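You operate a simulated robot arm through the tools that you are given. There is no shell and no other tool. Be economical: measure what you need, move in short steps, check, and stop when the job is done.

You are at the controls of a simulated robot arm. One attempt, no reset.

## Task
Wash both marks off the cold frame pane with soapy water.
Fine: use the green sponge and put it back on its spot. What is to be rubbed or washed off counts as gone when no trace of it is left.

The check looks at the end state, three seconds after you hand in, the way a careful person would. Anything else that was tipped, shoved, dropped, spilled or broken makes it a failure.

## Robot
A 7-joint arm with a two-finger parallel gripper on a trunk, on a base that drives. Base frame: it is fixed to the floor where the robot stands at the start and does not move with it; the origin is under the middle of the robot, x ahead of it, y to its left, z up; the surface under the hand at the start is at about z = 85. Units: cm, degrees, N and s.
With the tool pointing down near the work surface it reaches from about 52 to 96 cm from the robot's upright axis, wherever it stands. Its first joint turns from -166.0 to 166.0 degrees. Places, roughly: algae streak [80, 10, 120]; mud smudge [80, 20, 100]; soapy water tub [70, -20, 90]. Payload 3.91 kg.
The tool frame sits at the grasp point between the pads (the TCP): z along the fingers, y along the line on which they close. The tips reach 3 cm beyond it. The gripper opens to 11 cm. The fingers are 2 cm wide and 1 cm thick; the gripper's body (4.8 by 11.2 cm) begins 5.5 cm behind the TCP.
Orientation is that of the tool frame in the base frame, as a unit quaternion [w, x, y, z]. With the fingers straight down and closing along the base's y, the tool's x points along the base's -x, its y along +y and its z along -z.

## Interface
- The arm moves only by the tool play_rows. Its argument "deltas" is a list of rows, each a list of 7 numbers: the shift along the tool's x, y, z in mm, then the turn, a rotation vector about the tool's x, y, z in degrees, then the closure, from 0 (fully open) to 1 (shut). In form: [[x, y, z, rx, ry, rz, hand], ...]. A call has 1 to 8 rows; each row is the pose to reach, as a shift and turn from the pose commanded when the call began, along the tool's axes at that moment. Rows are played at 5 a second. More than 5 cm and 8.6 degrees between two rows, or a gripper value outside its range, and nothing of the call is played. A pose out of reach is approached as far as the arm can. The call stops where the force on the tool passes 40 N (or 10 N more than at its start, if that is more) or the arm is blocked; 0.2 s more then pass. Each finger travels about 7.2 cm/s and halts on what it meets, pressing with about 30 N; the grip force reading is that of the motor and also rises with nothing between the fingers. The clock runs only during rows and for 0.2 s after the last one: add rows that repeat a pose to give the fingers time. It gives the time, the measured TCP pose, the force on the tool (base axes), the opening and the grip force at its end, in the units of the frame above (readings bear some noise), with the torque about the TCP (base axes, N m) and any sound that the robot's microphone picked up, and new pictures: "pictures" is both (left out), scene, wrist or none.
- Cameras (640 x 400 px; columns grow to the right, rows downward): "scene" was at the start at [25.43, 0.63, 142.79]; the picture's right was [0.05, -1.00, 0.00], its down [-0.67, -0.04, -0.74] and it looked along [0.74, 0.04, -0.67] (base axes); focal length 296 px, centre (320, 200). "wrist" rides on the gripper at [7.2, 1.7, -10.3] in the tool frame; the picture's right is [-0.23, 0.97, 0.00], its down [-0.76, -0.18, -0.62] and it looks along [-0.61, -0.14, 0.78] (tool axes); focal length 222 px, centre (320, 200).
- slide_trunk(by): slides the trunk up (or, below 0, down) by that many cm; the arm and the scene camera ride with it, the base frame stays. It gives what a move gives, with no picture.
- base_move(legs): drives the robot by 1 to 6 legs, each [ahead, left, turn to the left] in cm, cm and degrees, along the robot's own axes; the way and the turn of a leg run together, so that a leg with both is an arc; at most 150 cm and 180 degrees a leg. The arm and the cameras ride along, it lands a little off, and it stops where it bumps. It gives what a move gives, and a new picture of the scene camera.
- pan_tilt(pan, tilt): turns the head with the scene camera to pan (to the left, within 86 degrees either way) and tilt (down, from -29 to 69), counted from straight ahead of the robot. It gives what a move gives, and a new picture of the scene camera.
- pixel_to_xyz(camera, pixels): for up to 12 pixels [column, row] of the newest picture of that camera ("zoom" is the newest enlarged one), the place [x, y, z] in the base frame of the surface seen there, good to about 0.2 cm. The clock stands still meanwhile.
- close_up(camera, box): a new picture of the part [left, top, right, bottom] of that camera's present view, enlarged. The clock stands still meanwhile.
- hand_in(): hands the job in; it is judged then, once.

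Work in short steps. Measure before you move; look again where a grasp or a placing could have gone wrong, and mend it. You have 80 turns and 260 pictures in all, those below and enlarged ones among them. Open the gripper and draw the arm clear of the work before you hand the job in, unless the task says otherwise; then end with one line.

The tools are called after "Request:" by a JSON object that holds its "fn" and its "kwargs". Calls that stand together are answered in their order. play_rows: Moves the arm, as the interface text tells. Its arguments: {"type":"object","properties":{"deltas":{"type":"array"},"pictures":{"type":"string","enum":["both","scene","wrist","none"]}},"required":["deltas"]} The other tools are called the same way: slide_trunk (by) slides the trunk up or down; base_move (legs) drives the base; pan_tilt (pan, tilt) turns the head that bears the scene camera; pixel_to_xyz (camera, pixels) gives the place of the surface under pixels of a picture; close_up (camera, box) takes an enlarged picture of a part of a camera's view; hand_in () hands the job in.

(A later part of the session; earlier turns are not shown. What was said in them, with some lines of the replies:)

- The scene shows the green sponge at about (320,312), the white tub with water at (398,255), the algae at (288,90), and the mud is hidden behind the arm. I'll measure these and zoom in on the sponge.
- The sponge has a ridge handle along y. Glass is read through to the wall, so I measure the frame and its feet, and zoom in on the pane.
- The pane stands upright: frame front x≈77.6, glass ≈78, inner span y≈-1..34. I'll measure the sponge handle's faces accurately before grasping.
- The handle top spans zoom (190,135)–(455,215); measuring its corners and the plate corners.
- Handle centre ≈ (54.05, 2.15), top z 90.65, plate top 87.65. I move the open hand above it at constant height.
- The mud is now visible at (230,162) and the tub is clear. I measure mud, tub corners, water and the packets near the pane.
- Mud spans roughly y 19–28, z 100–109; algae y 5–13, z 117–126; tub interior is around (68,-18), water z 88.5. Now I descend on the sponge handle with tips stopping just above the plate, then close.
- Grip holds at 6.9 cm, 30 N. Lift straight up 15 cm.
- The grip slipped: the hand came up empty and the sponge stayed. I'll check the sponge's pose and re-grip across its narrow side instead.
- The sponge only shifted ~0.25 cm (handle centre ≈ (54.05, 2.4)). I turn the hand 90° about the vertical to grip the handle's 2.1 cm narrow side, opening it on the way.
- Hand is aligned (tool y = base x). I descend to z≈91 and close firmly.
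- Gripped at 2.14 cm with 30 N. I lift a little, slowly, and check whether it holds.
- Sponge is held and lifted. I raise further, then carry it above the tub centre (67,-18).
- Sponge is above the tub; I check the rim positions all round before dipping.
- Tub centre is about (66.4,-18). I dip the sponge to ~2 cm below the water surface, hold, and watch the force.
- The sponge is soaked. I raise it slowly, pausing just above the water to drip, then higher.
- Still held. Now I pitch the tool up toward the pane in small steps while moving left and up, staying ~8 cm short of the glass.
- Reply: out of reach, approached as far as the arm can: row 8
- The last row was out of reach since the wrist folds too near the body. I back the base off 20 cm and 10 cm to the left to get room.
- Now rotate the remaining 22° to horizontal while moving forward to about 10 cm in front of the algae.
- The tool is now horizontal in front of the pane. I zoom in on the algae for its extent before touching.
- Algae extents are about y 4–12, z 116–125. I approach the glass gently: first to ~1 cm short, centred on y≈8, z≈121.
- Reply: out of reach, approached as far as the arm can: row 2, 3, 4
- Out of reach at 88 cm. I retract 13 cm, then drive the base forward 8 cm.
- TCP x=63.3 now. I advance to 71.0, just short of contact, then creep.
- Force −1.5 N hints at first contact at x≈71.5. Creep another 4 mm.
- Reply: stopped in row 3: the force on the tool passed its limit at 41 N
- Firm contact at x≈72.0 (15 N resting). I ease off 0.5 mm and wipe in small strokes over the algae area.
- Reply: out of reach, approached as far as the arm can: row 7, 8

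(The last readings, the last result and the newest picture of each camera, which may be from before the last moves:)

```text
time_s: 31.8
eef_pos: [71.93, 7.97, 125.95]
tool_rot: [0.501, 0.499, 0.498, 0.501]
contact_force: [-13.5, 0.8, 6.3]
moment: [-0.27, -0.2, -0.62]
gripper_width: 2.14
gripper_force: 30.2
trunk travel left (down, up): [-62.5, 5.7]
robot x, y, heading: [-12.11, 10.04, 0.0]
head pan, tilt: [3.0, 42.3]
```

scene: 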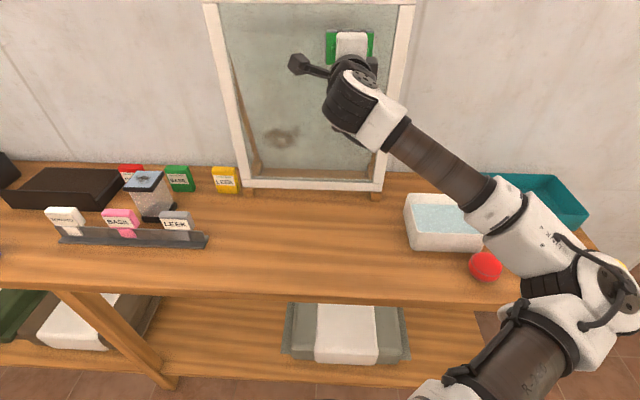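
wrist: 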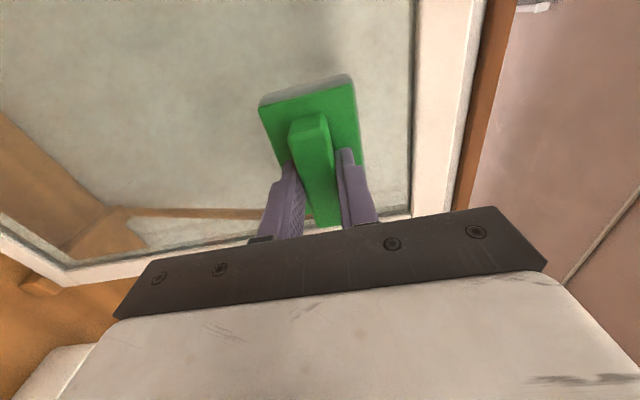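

Rows below z≈120 were out of arm reach at this trunk height. I back off the glass and check the algae.

Request:
{"fn": "play_rows", "kwargs": {"deltas": [[0, 0, -20, 0, 0, 0, 1], [0, 0, -50, 0, 0, 0, 1], [0, 0, -80, 0, 0, 0, 1], [0, 20, -110, 0, 0, 0, 1], [0, 20, -110, 0, 0, 0, 1]]}}

Request:
{"fn": "close_up", "kwargs": {"camera": "scene", "box": [210, 0, 410, 180]}}

```text
time_s: 33.0
eef_pos: [61.11, 7.74, 127.55]
tool_rot: [0.5, 0.5, 0.5, 0.5]
contact_force: [-0.1, 0.3, -0.3]
moment: [0.03, 0.04, 0.0]
gripper_width: 2.11
gripper_force: 30.1
trunk travel left (down, up): [-62.5, 5.7]
robot x, y, heading: [-12.39, 10.15, -0.0]
head pan, tilt: [3.0, 42.3]
```

scene: 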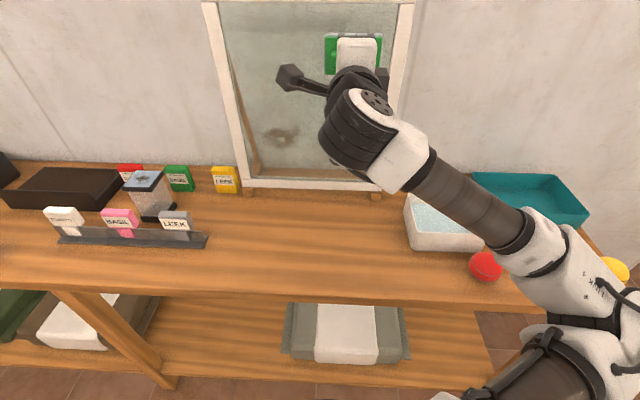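
wrist: 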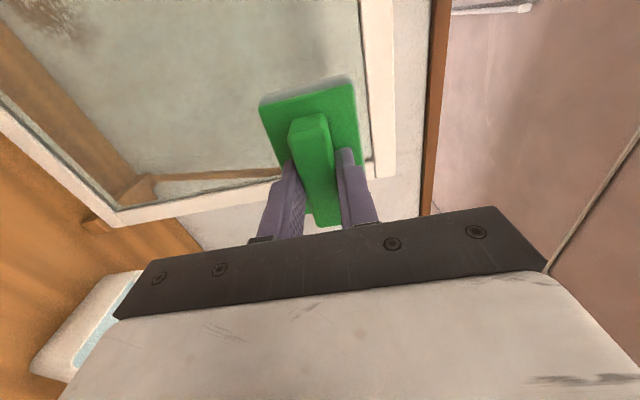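

```text
2.22 times, centred on (310, 90) of scene
```

zoom: 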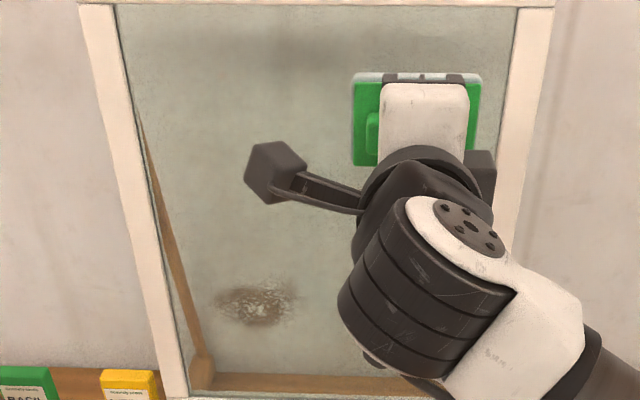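

The arm hides the algae. Lowering the trunk 20 cm would bring both marks into range; I first check the clearance of the arm links over the table.

Request:
{"fn": "pixel_to_xyz", "kwargs": {"camera": "scene", "pixels": [[420, 170], [480, 210], [545, 240], [510, 245], [570, 280], [530, 360], [590, 320], [360, 140], [340, 95], [485, 262], [450, 195], [620, 385]]}}

Request:
{"fn": "pan_tilt", "kwargs": {"pan": -30, "tilt": 55}}

```text
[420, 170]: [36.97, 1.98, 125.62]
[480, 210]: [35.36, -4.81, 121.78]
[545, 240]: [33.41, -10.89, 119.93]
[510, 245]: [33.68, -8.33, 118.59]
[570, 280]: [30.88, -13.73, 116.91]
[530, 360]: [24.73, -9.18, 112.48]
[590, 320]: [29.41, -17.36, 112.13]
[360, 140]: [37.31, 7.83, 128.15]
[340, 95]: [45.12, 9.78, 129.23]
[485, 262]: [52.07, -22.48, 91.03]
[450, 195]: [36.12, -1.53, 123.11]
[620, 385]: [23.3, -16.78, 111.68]
```

```text
time_s: 34.0
eef_pos: [61.1, 7.83, 127.6]
tool_rot: [0.5, 0.5, 0.501, 0.5]
contact_force: [0.1, 1.0, -1.5]
moment: [-0.04, 0.04, 0.0]
gripper_width: 2.13
gripper_force: 30.6
trunk travel left (down, up): [-62.5, 5.7]
robot x, y, heading: [-12.65, 9.91, 0.0]
head pan, tilt: [-30.0, 55.0]
```

scene: 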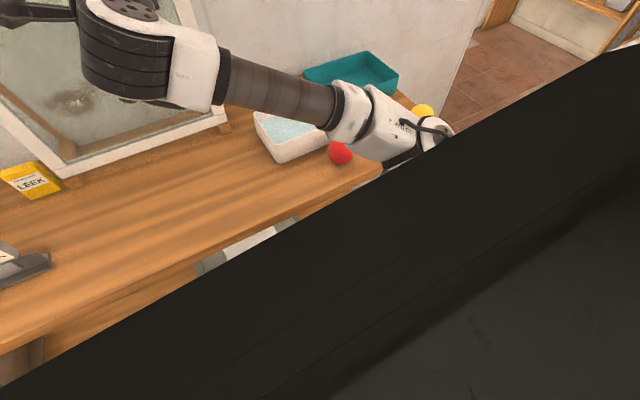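

Retracted, the elbow is in front of the table. I extend toward the pane again (not touching) and measure the elbow's position there.

Request:
{"fn": "play_rows", "kwargs": {"deltas": [[0, -15, 30, 0, 0, 0, 1], [0, -30, 60, 0, 0, 0, 1], [0, -55, 95, 0, 0, 0, 1], [0, -55, 95, 0, 0, 0, 1]], "pictures": "none"}}

Request:
{"fn": "pan_tilt", "kwargs": {"pan": -25, "tilt": 45}}

```text
time_s: 35.0
eef_pos: [70.56, 7.99, 121.89]
tool_rot: [0.5, 0.5, 0.5, 0.499]
contact_force: [-0.2, 0.9, -1.2]
moment: [0.0, 0.04, 0.0]
gripper_width: 2.1
gripper_force: 30.0
trunk travel left (down, up): [-62.5, 5.7]
robot x, y, heading: [-12.2, 9.83, 0.0]
head pan, tilt: [-30.0, 55.0]
```

```text
time_s: 35.7
eef_pos: [70.66, 7.98, 121.9]
tool_rot: [0.5, 0.5, 0.501, 0.499]
contact_force: [-0.2, 0.5, -1.2]
moment: [0.0, 0.02, 0.0]
gripper_width: 2.15
gripper_force: 29.7
trunk travel left (down, up): [-62.5, 5.7]
robot x, y, heading: [-12.53, 9.67, -0.2]
head pan, tilt: [-25.0, 45.0]
```

scene: 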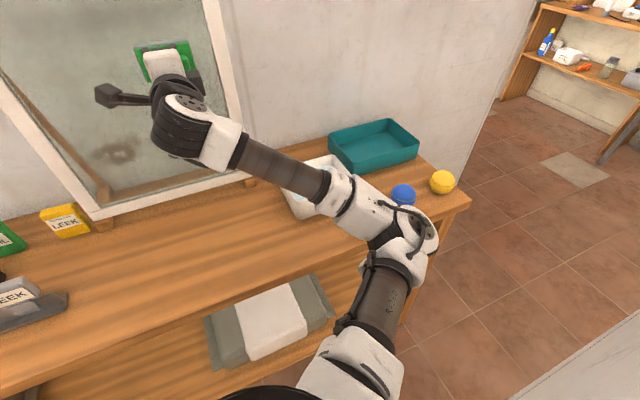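

Good view of the arm. I measure along the links.

Request:
{"fn": "pixel_to_xyz", "kwargs": {"camera": "scene", "pixels": [[350, 350], [385, 300], [410, 255], [430, 240], [375, 230], [360, 210], [325, 195], [280, 175], [225, 145], [175, 130], [320, 350], [250, 150]]}}

```text
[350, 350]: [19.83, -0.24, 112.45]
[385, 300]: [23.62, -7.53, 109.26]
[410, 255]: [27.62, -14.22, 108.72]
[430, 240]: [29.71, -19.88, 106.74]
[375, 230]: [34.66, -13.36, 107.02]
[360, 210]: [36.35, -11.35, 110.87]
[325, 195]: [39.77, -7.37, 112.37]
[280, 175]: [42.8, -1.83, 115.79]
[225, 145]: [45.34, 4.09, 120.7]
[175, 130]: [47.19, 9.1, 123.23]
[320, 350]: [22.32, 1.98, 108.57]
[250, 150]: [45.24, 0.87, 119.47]
```

The elbow (x≈30) stays in front of the table and the forearm is at z>110, so a 20 cm drop is safe. Retract a bit, then slide.

Request:
{"fn": "play_rows", "kwargs": {"deltas": [[0, 0, -30, 0, 0, 0, 1], [0, 0, -50, 0, 0, 0, 1]], "pictures": "none"}}

Request:
{"fn": "slide_trunk", "kwargs": {"by": -10}}

Request:
{"fn": "pan_tilt", "kwargs": {"pan": -20, "tilt": 38}}

```text
time_s: 36.3
eef_pos: [65.72, 7.9, 121.73]
tool_rot: [0.499, 0.5, 0.501, 0.5]
contact_force: [0.0, -0.5, -0.6]
moment: [0.0, 0.03, 0.01]
gripper_width: 2.11
gripper_force: 29.7
trunk travel left (down, up): [-62.5, 5.7]
robot x, y, heading: [-11.95, 10.15, -0.3]
head pan, tilt: [-25.0, 45.0]
```

```text
time_s: 37.6
eef_pos: [65.68, 7.88, 111.86]
tool_rot: [0.5, 0.5, 0.5, 0.499]
contact_force: [0.5, -0.5, -0.2]
moment: [-0.01, 0.06, 0.02]
gripper_width: 2.16
gripper_force: 29.8
trunk travel left (down, up): [-52.5, 15.7]
robot x, y, heading: [-12.36, 10.15, -0.3]
head pan, tilt: [-25.0, 45.0]
```

```text
time_s: 38.3
eef_pos: [65.59, 7.94, 111.9]
tool_rot: [0.5, 0.5, 0.5, 0.499]
contact_force: [0.8, 0.5, -1.3]
moment: [0.04, 0.02, 0.03]
gripper_width: 2.11
gripper_force: 30.0
trunk travel left (down, up): [-52.5, 15.7]
robot x, y, heading: [-12.18, 10.0, -0.2]
head pan, tilt: [-20.0, 38.0]
```

scene: 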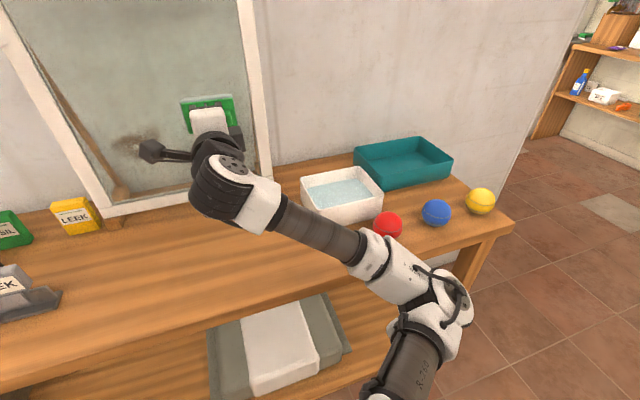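

Algae area should now be visible above the sponge; I look there.

Request:
{"fn": "pan_tilt", "kwargs": {"pan": 0, "tilt": 22}}

Request:
{"fn": "close_up", "kwargs": {"camera": "scene", "box": [240, 100, 400, 200]}}

```text
time_s: 39.1
eef_pos: [65.72, 7.95, 111.94]
tool_rot: [0.5, 0.5, 0.5, 0.5]
contact_force: [-0.6, 0.0, -0.3]
moment: [0.0, 0.02, 0.02]
gripper_width: 2.13
gripper_force: 29.9
trunk travel left (down, up): [-52.5, 15.7]
robot x, y, heading: [-12.57, 9.78, -0.4]
head pan, tilt: [0.0, 22.0]
```

scene: 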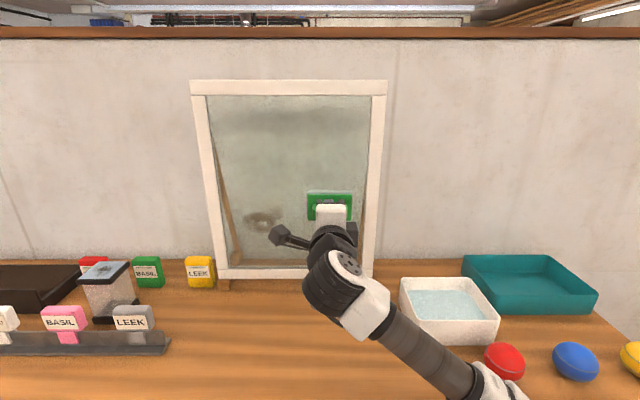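

```text
4.00 times, centred on (320, 150) of scene
```

zoom: 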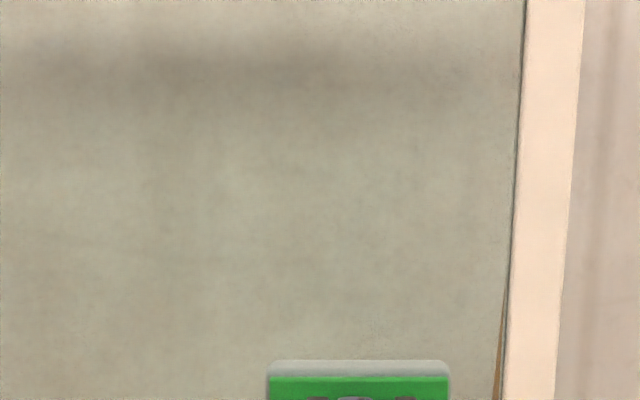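

The algae is gone in view. Now lower another 11 cm and move left to the mud (currently at about (262,218)).

Request:
{"fn": "slide_trunk", "kwargs": {"by": -11}}

Request:
{"fn": "play_rows", "kwargs": {"deltas": [[40, 10, 0, 0, 0, 0, 1], [80, 20, 0, 0, 0, 0, 1], [120, 30, 0, 0, 0, 0, 1], [153, 35, 0, 0, 0, 0, 1], [153, 35, 0, 0, 0, 0, 1]]}}

```text
time_s: 40.6
eef_pos: [65.6, 7.86, 100.91]
tool_rot: [0.5, 0.5, 0.501, 0.499]
contact_force: [-1.0, -0.3, -0.7]
moment: [-0.03, 0.01, 0.02]
gripper_width: 2.14
gripper_force: 30.1
trunk travel left (down, up): [-41.5, 26.7]
robot x, y, heading: [-12.42, 9.97, -0.0]
head pan, tilt: [0.0, 22.0]
```

```text
time_s: 41.8
eef_pos: [65.7, 23.24, 104.44]
tool_rot: [0.5, 0.5, 0.5, 0.5]
contact_force: [-0.3, -0.3, -0.8]
moment: [-0.01, 0.04, 0.03]
gripper_width: 2.14
gripper_force: 30.1
trunk travel left (down, up): [-41.5, 26.7]
robot x, y, heading: [-12.5, 9.8, 0.1]
head pan, tilt: [0.0, 22.0]
```

scene: 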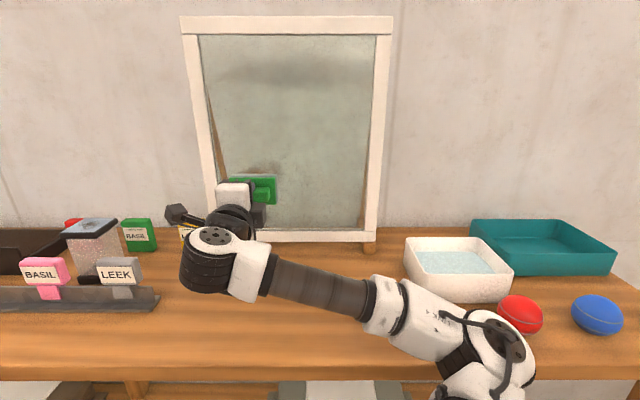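
wrist: 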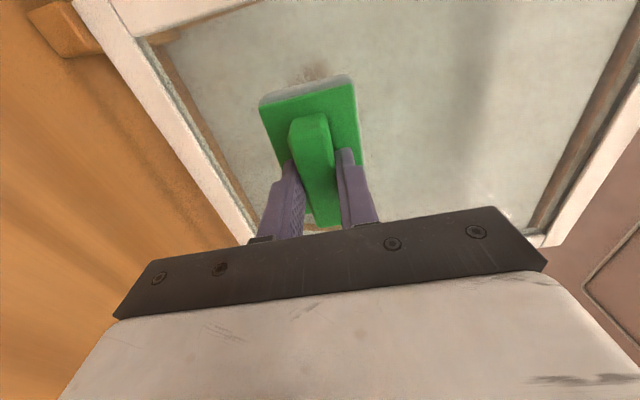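

The algae is entirely gone. Mud spans about y 18.5–28.5, z 101.5–108. I approach the glass at its centre.

Request:
{"fn": "play_rows", "kwargs": {"deltas": [[0, 0, 35, 0, 0, 0, 1], [0, 0, 55, 0, 0, 0, 1], [0, 0, 60, 0, 0, 0, 1], [0, 0, 60, 0, 0, 0, 1]], "pictures": "scene"}}

Request:
{"fn": "play_rows", "kwargs": {"deltas": [[0, 0, 1, 0, 0, 0, 1], [0, 0, 2, 0, 0, 0, 1], [0, 0, 2, 0, 0, 0, 1]], "pictures": "none"}}

```text
time_s: 42.8
eef_pos: [71.84, 23.13, 104.4]
tool_rot: [0.5, 0.5, 0.5, 0.5]
contact_force: [0.5, -0.4, 0.3]
moment: [-0.01, -0.01, 0.02]
gripper_width: 2.12
gripper_force: 30.0
trunk travel left (down, up): [-41.5, 26.7]
robot x, y, heading: [-12.29, 9.82, -0.1]
head pan, tilt: [0.0, 22.0]
```

scene: 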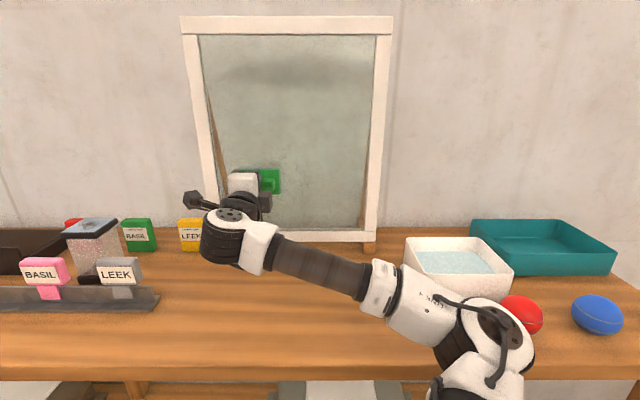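

```text
time_s: 43.6
eef_pos: [71.99, 23.13, 104.34]
tool_rot: [0.5, 0.5, 0.499, 0.5]
contact_force: [-2.2, -0.6, -1.6]
moment: [0.06, 0.04, -0.1]
gripper_width: 2.11
gripper_force: 30.0
trunk travel left (down, up): [-41.5, 26.7]
robot x, y, heading: [-12.43, 10.03, 0.2]
head pan, tilt: [0.0, 22.0]
```

Light contact. Before wiping, check elbow clearance from the red ball and table.

Request:
{"fn": "pixel_to_xyz", "kwargs": {"camera": "scene", "pixels": [[490, 330], [520, 360], [450, 345], [430, 300], [400, 315], [350, 290], [520, 305], [330, 365]]}}

Request:
{"fn": "play_rows", "kwargs": {"deltas": [[0, 0, 0.7, 0, 0, 0, 1], [0, 0, 1.3, 0, 0, 0, 1], [0, 0, 1.3, 0, 0, 0, 1]], "pictures": "none"}}

```text
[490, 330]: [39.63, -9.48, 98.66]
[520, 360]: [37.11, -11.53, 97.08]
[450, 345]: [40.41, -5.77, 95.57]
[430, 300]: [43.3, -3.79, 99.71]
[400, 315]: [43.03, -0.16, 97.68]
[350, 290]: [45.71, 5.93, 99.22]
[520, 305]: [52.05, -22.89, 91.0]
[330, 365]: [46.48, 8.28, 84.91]
```

```text
time_s: 44.4
eef_pos: [71.86, 23.27, 104.37]
tool_rot: [0.499, 0.5, 0.5, 0.5]
contact_force: [-28.3, -5.6, -10.7]
moment: [0.07, 0.26, -0.46]
gripper_width: 2.14
gripper_force: 30.5
trunk travel left (down, up): [-41.5, 26.7]
robot x, y, heading: [-12.87, 10.04, 0.2]
head pan, tilt: [0.0, 22.0]
```

Elbow is clear. Contact is 28 N; ease by 0.5 mm and wipe over y 21–26, z 102–108.

Request:
{"fn": "play_rows", "kwargs": {"deltas": [[0, 0, -0.6, 0, 0, 0, 1], [0, 16, -0.6, 0, 0, 0, 1], [0, 30, -0.6, 0, 0, 0, 1], [15, 30, -0.6, 0, 0, 0, 1], [30, 30, -0.6, 0, 0, 0, 1], [30, 14, -0.6, 0, 0, 0, 1], [30, -2, -0.6, 0, 0, 0, 1], [30, -18, -0.6, 0, 0, 0, 1]], "pictures": "none"}}

Request:
{"fn": "play_rows", "kwargs": {"deltas": [[0, -10, 0, 0, 0, 0, 1], [-16, -10, 0, 0, 0, 0, 1], [-32, -10, 0, 0, 0, 0, 1], [-50, -10, 0, 0, 0, 0, 1], [-60, -10, 0, 0, 0, 0, 1], [-60, 8, 0, 0, 0, 0, 1], [-60, 26, 0, 0, 0, 0, 1], [-60, 42, 0, 0, 0, 0, 1]]}}

```text
time_s: 46.2
eef_pos: [71.97, 26.37, 102.67]
tool_rot: [0.5, 0.5, 0.499, 0.501]
contact_force: [-9.3, 1.2, 4.6]
moment: [-0.01, -0.09, 0.05]
gripper_width: 2.14
gripper_force: 30.1
trunk travel left (down, up): [-41.5, 26.7]
robot x, y, heading: [-12.06, 9.64, 0.2]
head pan, tilt: [0.0, 22.0]
```

```text
time_s: 48.0
eef_pos: [71.9, 20.18, 107.05]
tool_rot: [0.5, 0.501, 0.501, 0.499]
contact_force: [-13.4, 0.5, -4.5]
moment: [-0.01, 0.13, -0.04]
gripper_width: 2.13
gripper_force: 30.2
trunk travel left (down, up): [-41.5, 26.7]
robot x, y, heading: [-12.06, 9.79, 0.0]
head pan, tilt: [0.0, 22.0]
```

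scene: 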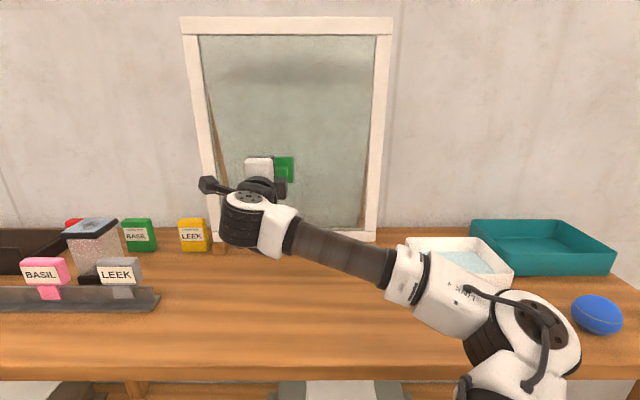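
wrist: 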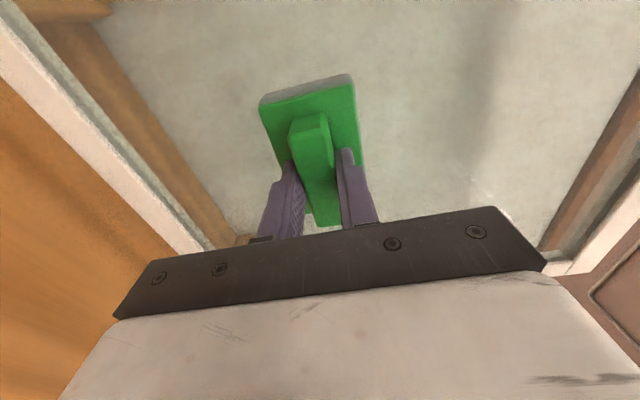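

Another horizontal pass through the middle and bottom back to the left, to be thorough.

Request:
{"fn": "play_rows", "kwargs": {"deltas": [[0, -20, 0, 0, 0, 0, 1], [0, -40, 0, 0, 0, 0, 1], [0, -50, 0, 0, 0, 0, 1], [20, -50, 0, 0, 0, 0, 1], [40, -50, 0, 0, 0, 0, 1], [40, -30, 0, 0, 0, 0, 1], [20, -20, 0, 0, 0, 0, 1], [20, -20, -30, 0, 0, 0, 1]], "pictures": "none"}}

Request:
{"fn": "play_rows", "kwargs": {"deltas": [[0, 20, -40, 0, 0, 0, 1], [-40, 40, -80, 0, 0, 0, 1], [-80, 40, -90, 0, 0, 0, 1], [-120, 40, -90, 0, 0, 0, 1], [-160, 40, -90, 0, 0, 0, 1], [-200, 40, -90, 0, 0, 0, 1], [-200, 40, -90, 0, 0, 0, 1]]}}

Request:
{"fn": "close_up", "kwargs": {"camera": "scene", "box": [180, 10, 400, 250]}}

```text
time_s: 49.8
eef_pos: [68.98, 22.13, 104.79]
tool_rot: [0.499, 0.502, 0.5, 0.499]
contact_force: [-0.1, 0.2, -1.0]
moment: [0.0, 0.01, 0.01]
gripper_width: 2.18
gripper_force: 29.5
trunk travel left (down, up): [-41.5, 26.7]
robot x, y, heading: [-12.55, 9.61, 0.1]
head pan, tilt: [0.0, 22.0]
```

```text
refused: row 2 steps farther than a row can; nothing moved
```

```text
1.67 times, centred on (290, 130) of scene
```

zoom: 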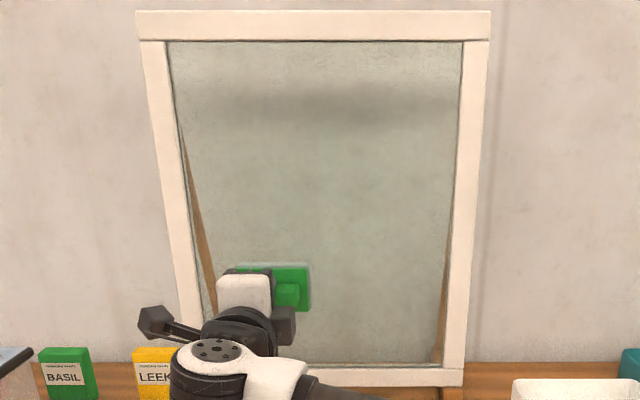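

Row steps were too large; I retract with smaller ones first, moving right.

Request:
{"fn": "play_rows", "kwargs": {"deltas": [[0, 10, -40, 0, 0, 0, 1], [-20, 15, -80, 0, 0, 0, 1], [-60, 20, -80, 0, 0, 0, 1], [-100, 20, -80, 0, 0, 0, 1], [-140, 20, -80, 0, 0, 0, 1], [-140, 20, -80, 0, 0, 0, 1]]}}

Request:
{"fn": "close_up", "kwargs": {"camera": "scene", "box": [180, 110, 340, 250]}}

```text
time_s: 51.2
eef_pos: [60.9, 8.18, 106.68]
tool_rot: [0.499, 0.5, 0.5, 0.5]
contact_force: [0.1, -0.1, 0.0]
moment: [0.02, 0.02, 0.02]
gripper_width: 2.13
gripper_force: 30.0
trunk travel left (down, up): [-41.5, 26.7]
robot x, y, heading: [-12.55, 9.74, -0.2]
head pan, tilt: [0.0, 22.0]
```

scene: 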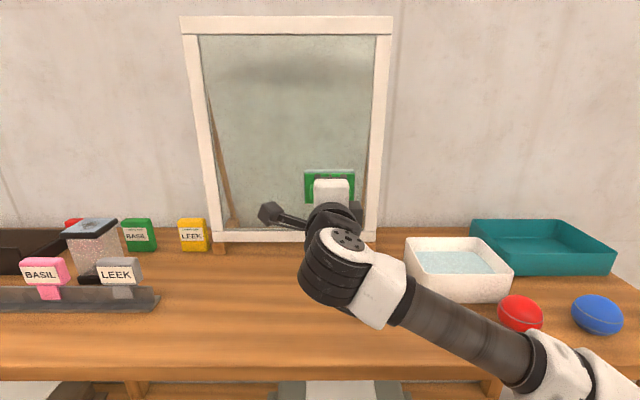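
wrist: 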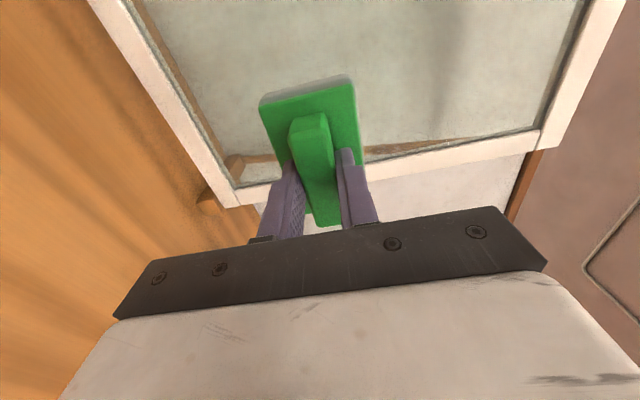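

```text
2.86 times, centred on (260, 180) of scene
```

zoom: 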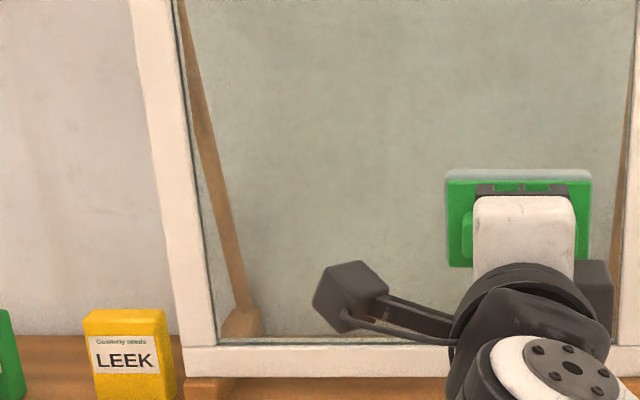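

The mud is gone too, and the frame is undisturbed. Now raise the trunk back and pitch the tool down, in place in front of the pane.

Request:
{"fn": "slide_trunk", "kwargs": {"by": 15}}

Request:
{"fn": "play_rows", "kwargs": {"deltas": [[0, 0, 0, 8, 0, 0, 1], [0, 0, 0, 16, 0, 0, 1], [0, 0, 0, 24, 0, 0, 1], [0, 0, 0, 32, 0, 0, 1], [0, 0, 0, 40, 0, 0, 1], [0, 0, 0, 48, 0, 0, 1], [0, 0, 0, 56, 0, 0, 1]]}}

```text
time_s: 52.9
eef_pos: [60.83, 8.22, 121.55]
tool_rot: [0.499, 0.5, 0.501, 0.499]
contact_force: [-0.2, 1.2, 0.4]
moment: [-0.02, 0.02, 0.02]
gripper_width: 2.13
gripper_force: 29.7
trunk travel left (down, up): [-56.5, 11.7]
robot x, y, heading: [-11.91, 10.15, -0.0]
head pan, tilt: [0.0, 22.0]
```

```text
time_s: 54.5
eef_pos: [60.86, 8.2, 121.78]
tool_rot: [0.205, 0.676, 0.677, 0.205]
contact_force: [-0.2, -0.7, -1.0]
moment: [-0.03, 0.03, 0.01]
gripper_width: 2.13
gripper_force: 30.1
trunk travel left (down, up): [-56.5, 11.7]
robot x, y, heading: [-12.3, 9.66, -0.1]
head pan, tilt: [0.0, 22.0]
```

scene: 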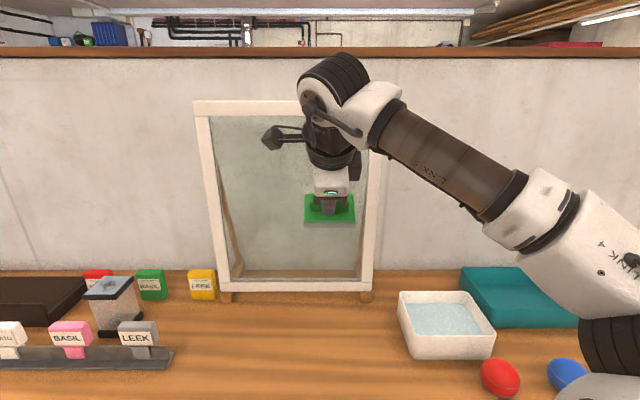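
wrist: 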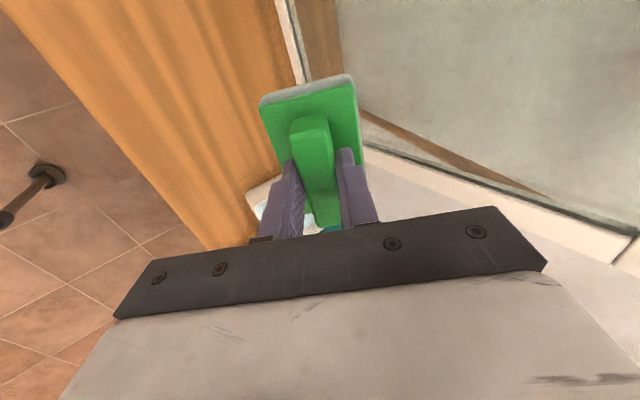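

33.7° remain to vertical; complete the turn.

Request:
{"fn": "play_rows", "kwargs": {"deltas": [[0, 0, 0, 8, 0, 0, 1], [0, 0, 0, 16, 0, 0, 1], [0, 0, 0, 24, 0, 0, 1], [0, 0, 0, 32, 0, 0, 1], [0, 0, 0, 33.7, 0, 0, 1], [0, 0, 0, 33.7, 0, 0, 1]], "pictures": "none"}}

Request:
{"fn": "pan_tilt", "kwargs": {"pan": 0, "tilt": 45}}

```text
time_s: 55.9
eef_pos: [61.0, 8.14, 121.76]
tool_rot: [0.002, 0.708, 0.706, 0.001]
contact_force: [0.3, 0.5, -0.2]
moment: [0.03, 0.0, 0.01]
gripper_width: 2.12
gripper_force: 29.6
trunk travel left (down, up): [-56.5, 11.7]
robot x, y, heading: [-12.51, 10.15, -0.0]
head pan, tilt: [0.0, 22.0]
```

```text
time_s: 56.8
eef_pos: [60.86, 8.22, 121.59]
tool_rot: [0.002, 0.707, 0.707, 0.002]
contact_force: [-1.2, 0.2, -1.2]
moment: [0.02, 0.03, 0.0]
gripper_width: 2.13
gripper_force: 30.3
trunk travel left (down, up): [-56.5, 11.7]
robot x, y, heading: [-12.12, 9.57, -0.3]
head pan, tilt: [0.0, 45.0]
```

scene: 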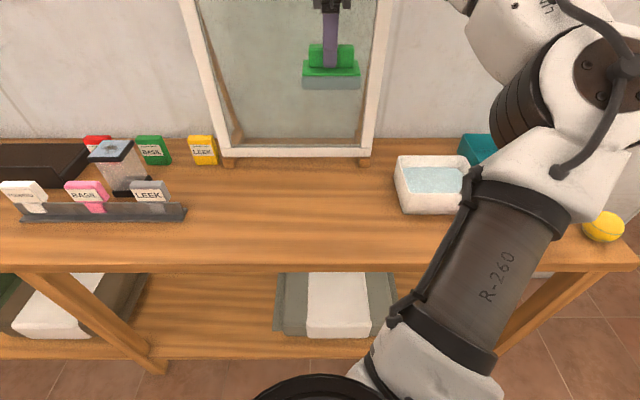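

Tool is vertical. I move over the original spot (54.1, 2.25) and descend to z≈96, then look.

Request:
{"fn": "play_rows", "kwargs": {"deltas": [[-30, -34, 0, 0, 0, 0, 1], [-59, -68, 0, 0, 0, 0, 1], [-59, -68, 48, 0, 0, 0, 1], [-59, -68, 96, 0, 0, 0, 1], [-59, -68, 144, 0, 0, 0, 1], [-59, -68, 192, 0, 0, 0, 1], [-59, -68, 240, 0, 0, 0, 1], [-59, -68, 265, 0, 0, 0, 1]]}}

```text
time_s: 58.6
eef_pos: [53.97, 2.25, 95.13]
tool_rot: [0.001, 0.709, 0.706, 0.002]
contact_force: [-0.8, -0.9, -0.6]
moment: [0.01, 0.04, 0.02]
gripper_width: 2.13
gripper_force: 29.9
trunk travel left (down, up): [-56.5, 11.7]
robot x, y, heading: [-12.32, 9.72, -0.2]
head pan, tilt: [0.0, 45.0]
```

scene: 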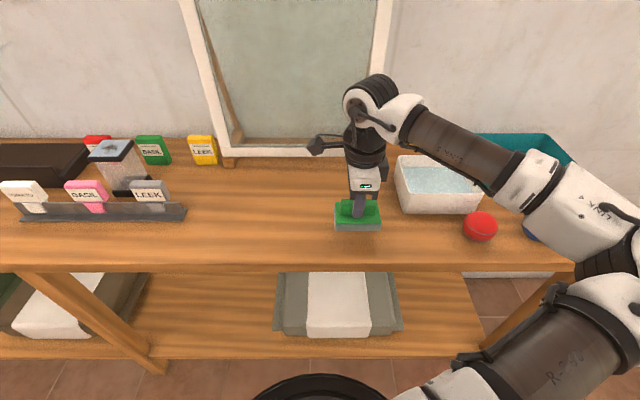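
wrist: 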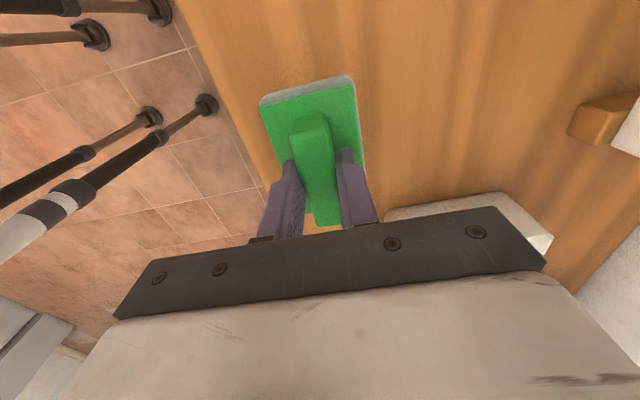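

Aligned over the spot. Lower 4 cm to the table, gently at the end.

Request:
{"fn": "play_rows", "kwargs": {"deltas": [[0, 0, 20, 0, 0, 0, 1], [0, 0, 32, 0, 0, 0, 1], [0, 0, 38, 0, 0, 0, 1], [0, 0, 40, 0, 0, 0, 1], [0, 0, 40, 0, 0, 0, 1]], "pictures": "none"}}

```text
time_s: 59.8
eef_pos: [54.22, 2.23, 91.14]
tool_rot: [0.001, 0.708, 0.707, 0.001]
contact_force: [0.3, 0.5, -1.2]
moment: [-0.01, -0.01, 0.02]
gripper_width: 2.14
gripper_force: 30.2
trunk travel left (down, up): [-56.5, 11.7]
robot x, y, heading: [-12.03, 9.83, 0.1]
head pan, tilt: [0.0, 45.0]
```

No clear contact yet; lower 0.8 mm more, then open slowly to about 5.5 cm.

Request:
{"fn": "play_rows", "kwargs": {"deltas": [[0, 0, 0.8, 0, 0, 0, 1], [0, 0, 0.8, 0, 0, 0, 0.75], [0, 0, 0.8, 0, 0, 0, 0.6], [0, 0, 0.8, 0, 0, 0, 0.5], [0, 0, 0.8, 0, 0, 0, 0.5]]}}

```text
time_s: 61.0
eef_pos: [54.25, 2.27, 91.2]
tool_rot: [0.001, 0.707, 0.707, 0.001]
contact_force: [0.1, 0.6, -0.1]
moment: [0.02, 0.0, 0.0]
gripper_width: 5.49
gripper_force: 0.0
trunk travel left (down, up): [-56.5, 11.7]
robot x, y, heading: [-12.28, 9.75, -0.3]
head pan, tilt: [0.0, 45.0]
```

scene: 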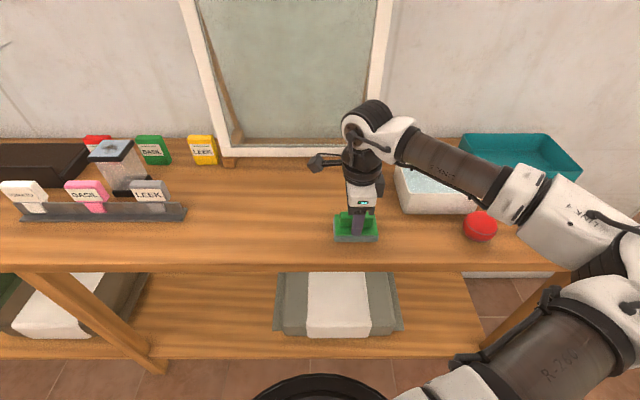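
wrist: 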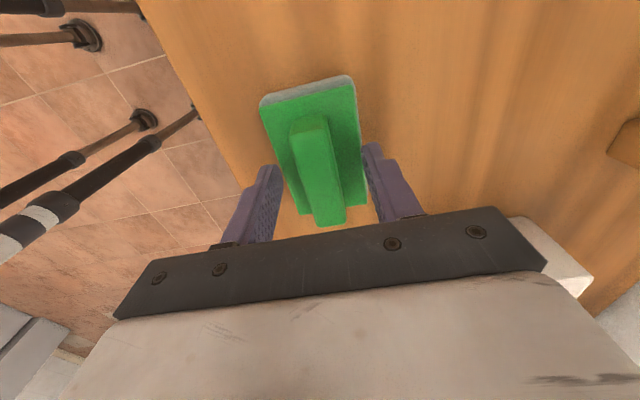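

Sponge released flat. I lift the hand straight up, clear of it.

Request:
{"fn": "play_rows", "kwargs": {"deltas": [[0, 0, -20, 0, 0, 0, 0.5], [0, 0, -60, 0, 0, 0, 0.5], [0, 0, -105, 0, 0, 0, 0.5], [0, 0, -150, 0, 0, 0, 0.3], [0, 0, -195, 0, 0, 0, 0.2], [0, 0, -195, 0, 0, 0, 0.0]]}}

Request:
{"fn": "close_up", "kwargs": {"camera": "scene", "box": [310, 190, 410, 260]}}

Request:
{"fn": "pixel_to_xyz", "kwargs": {"camera": "scene", "pixels": [[355, 215], [355, 222], [355, 230], [336, 228], [374, 228]]}}

```text
time_s: 62.4
eef_pos: [54.25, 2.61, 110.77]
tool_rot: [0.001, 0.707, 0.707, 0.001]
contact_force: [-1.1, -0.8, -0.7]
moment: [0.0, -0.02, -0.01]
gripper_width: 10.98
gripper_force: 0.1
trunk travel left (down, up): [-56.5, 11.7]
robot x, y, heading: [-12.39, 9.95, -0.2]
head pan, tilt: [0.0, 45.0]
```

scene: 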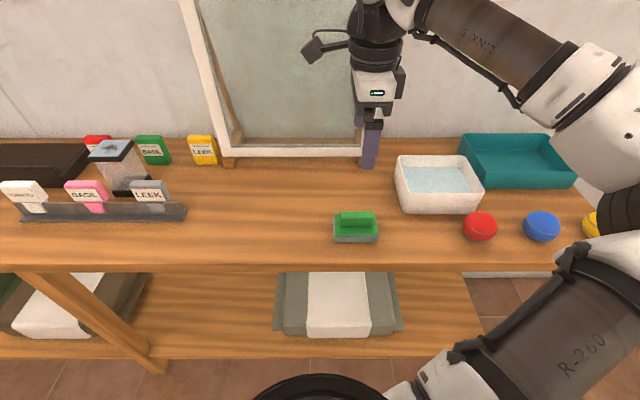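
wrist: 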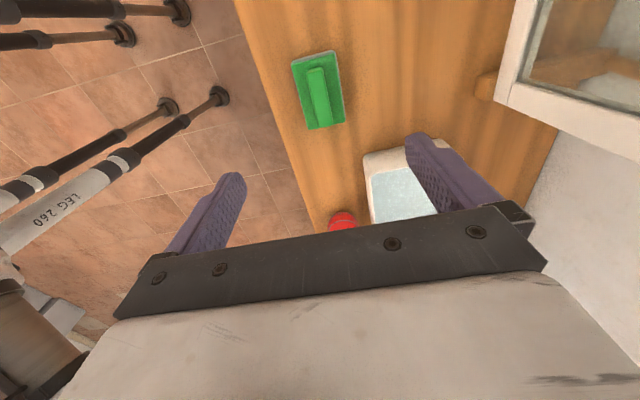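

```text
5.71 times, centred on (360, 225) of scene
```

zoom: 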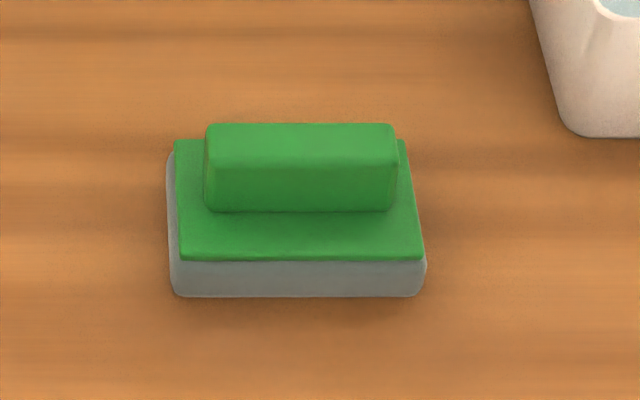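

```text
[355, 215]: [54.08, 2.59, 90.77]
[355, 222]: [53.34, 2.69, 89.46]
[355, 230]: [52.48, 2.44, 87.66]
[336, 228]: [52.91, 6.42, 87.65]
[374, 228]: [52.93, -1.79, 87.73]
```

Sponge sits back on its spot (centre ≈ (54, 2.3)). Final look at the pane, all of it.

Request:
{"fn": "pan_tilt", "kwargs": {"pan": 6, "tilt": 25}}

Request:
{"fn": "close_up", "kwargs": {"camera": "scene", "box": [210, 80, 420, 320]}}

```text
time_s: 63.2
eef_pos: [54.27, 2.61, 110.74]
tool_rot: [0.0, 0.707, 0.708, 0.002]
contact_force: [1.1, 0.9, 0.3]
moment: [-0.04, 0.01, -0.02]
gripper_width: 10.99
gripper_force: 0.0
trunk travel left (down, up): [-56.5, 11.7]
robot x, y, heading: [-12.61, 10.05, 0.1]
head pan, tilt: [6.0, 25.0]
```

scene: 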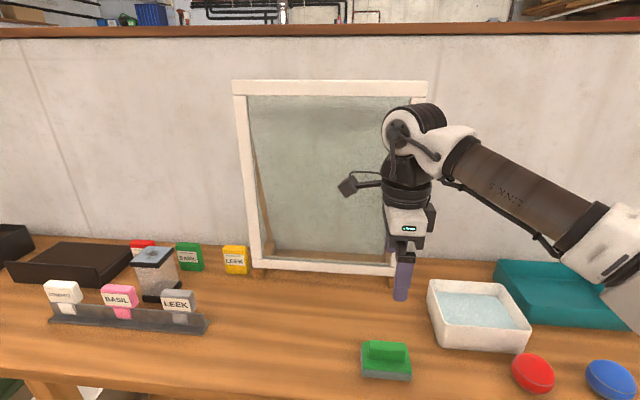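

```text
1.67 times, centred on (315, 200) of scene
```

zoom: 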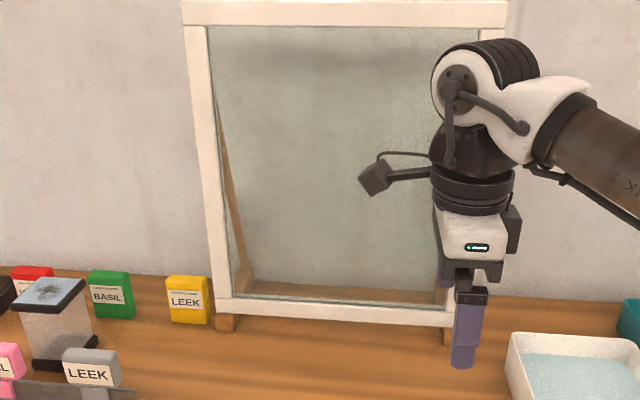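

The algae area is half hidden; I back the base away 20 cm to draw the arm clear, and take a last close look.

Request:
{"fn": "base_move", "kwargs": {"legs": [[-20, 0, 0], [0, -20, 0]]}}

Request:
{"fn": "pan_tilt", "kwargs": {"pan": 14, "tilt": 25}}

Request:
{"fn": "close_up", "kwargs": {"camera": "scene", "box": [230, 90, 390, 260]}}

```text
time_s: 66.6
eef_pos: [34.28, -17.04, 110.64]
tool_rot: [0.001, 0.706, 0.708, 0.001]
contact_force: [0.2, 0.0, -0.1]
moment: [0.0, 0.01, 0.01]
gripper_width: 11.01
gripper_force: 0.1
trunk travel left (down, up): [-56.5, 11.7]
robot x, y, heading: [-32.38, -10.25, 0.1]
head pan, tilt: [6.0, 25.0]
```

scene: 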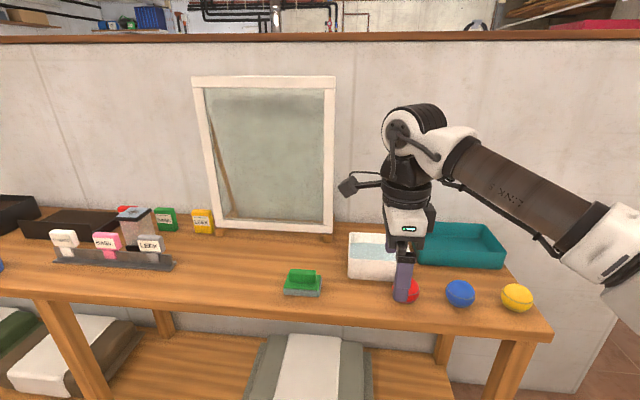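

```text
time_s: 67.3
eef_pos: [34.27, -17.07, 110.63]
tool_rot: [0.001, 0.706, 0.708, 0.001]
contact_force: [-0.1, 0.0, -0.4]
moment: [0.01, -0.01, 0.01]
gripper_width: 11.0
gripper_force: 0.0
trunk travel left (down, up): [-56.5, 11.7]
robot x, y, heading: [-32.05, -9.98, -0.4]
head pan, tilt: [14.0, 25.0]
```

scene: 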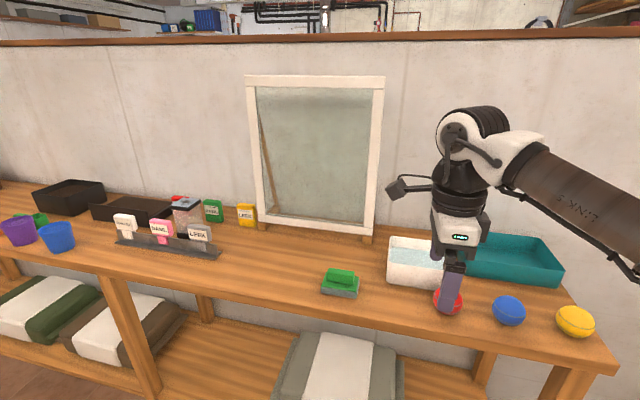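

```text
2.35 times, centred on (310, 175) of scene
```

zoom: 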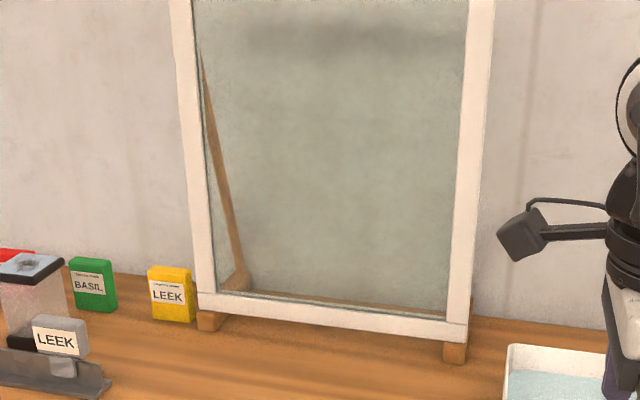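

The pane shows no trace of either mark, the sponge is on its spot, and nothing else has moved, so I hand in.

Request:
{"fn": "hand_in", "kwargs": {}}

```text
The job is handed in.
```

Both marks are washed off the pane with no trace visible. The green sponge is back on its spot to within about 0.3 cm, the gripper is open and the arm is clear of the work. My first grip slipped and nudged the sponge about 0.25 cm before I re-gripped it; nothing else was disturbed.
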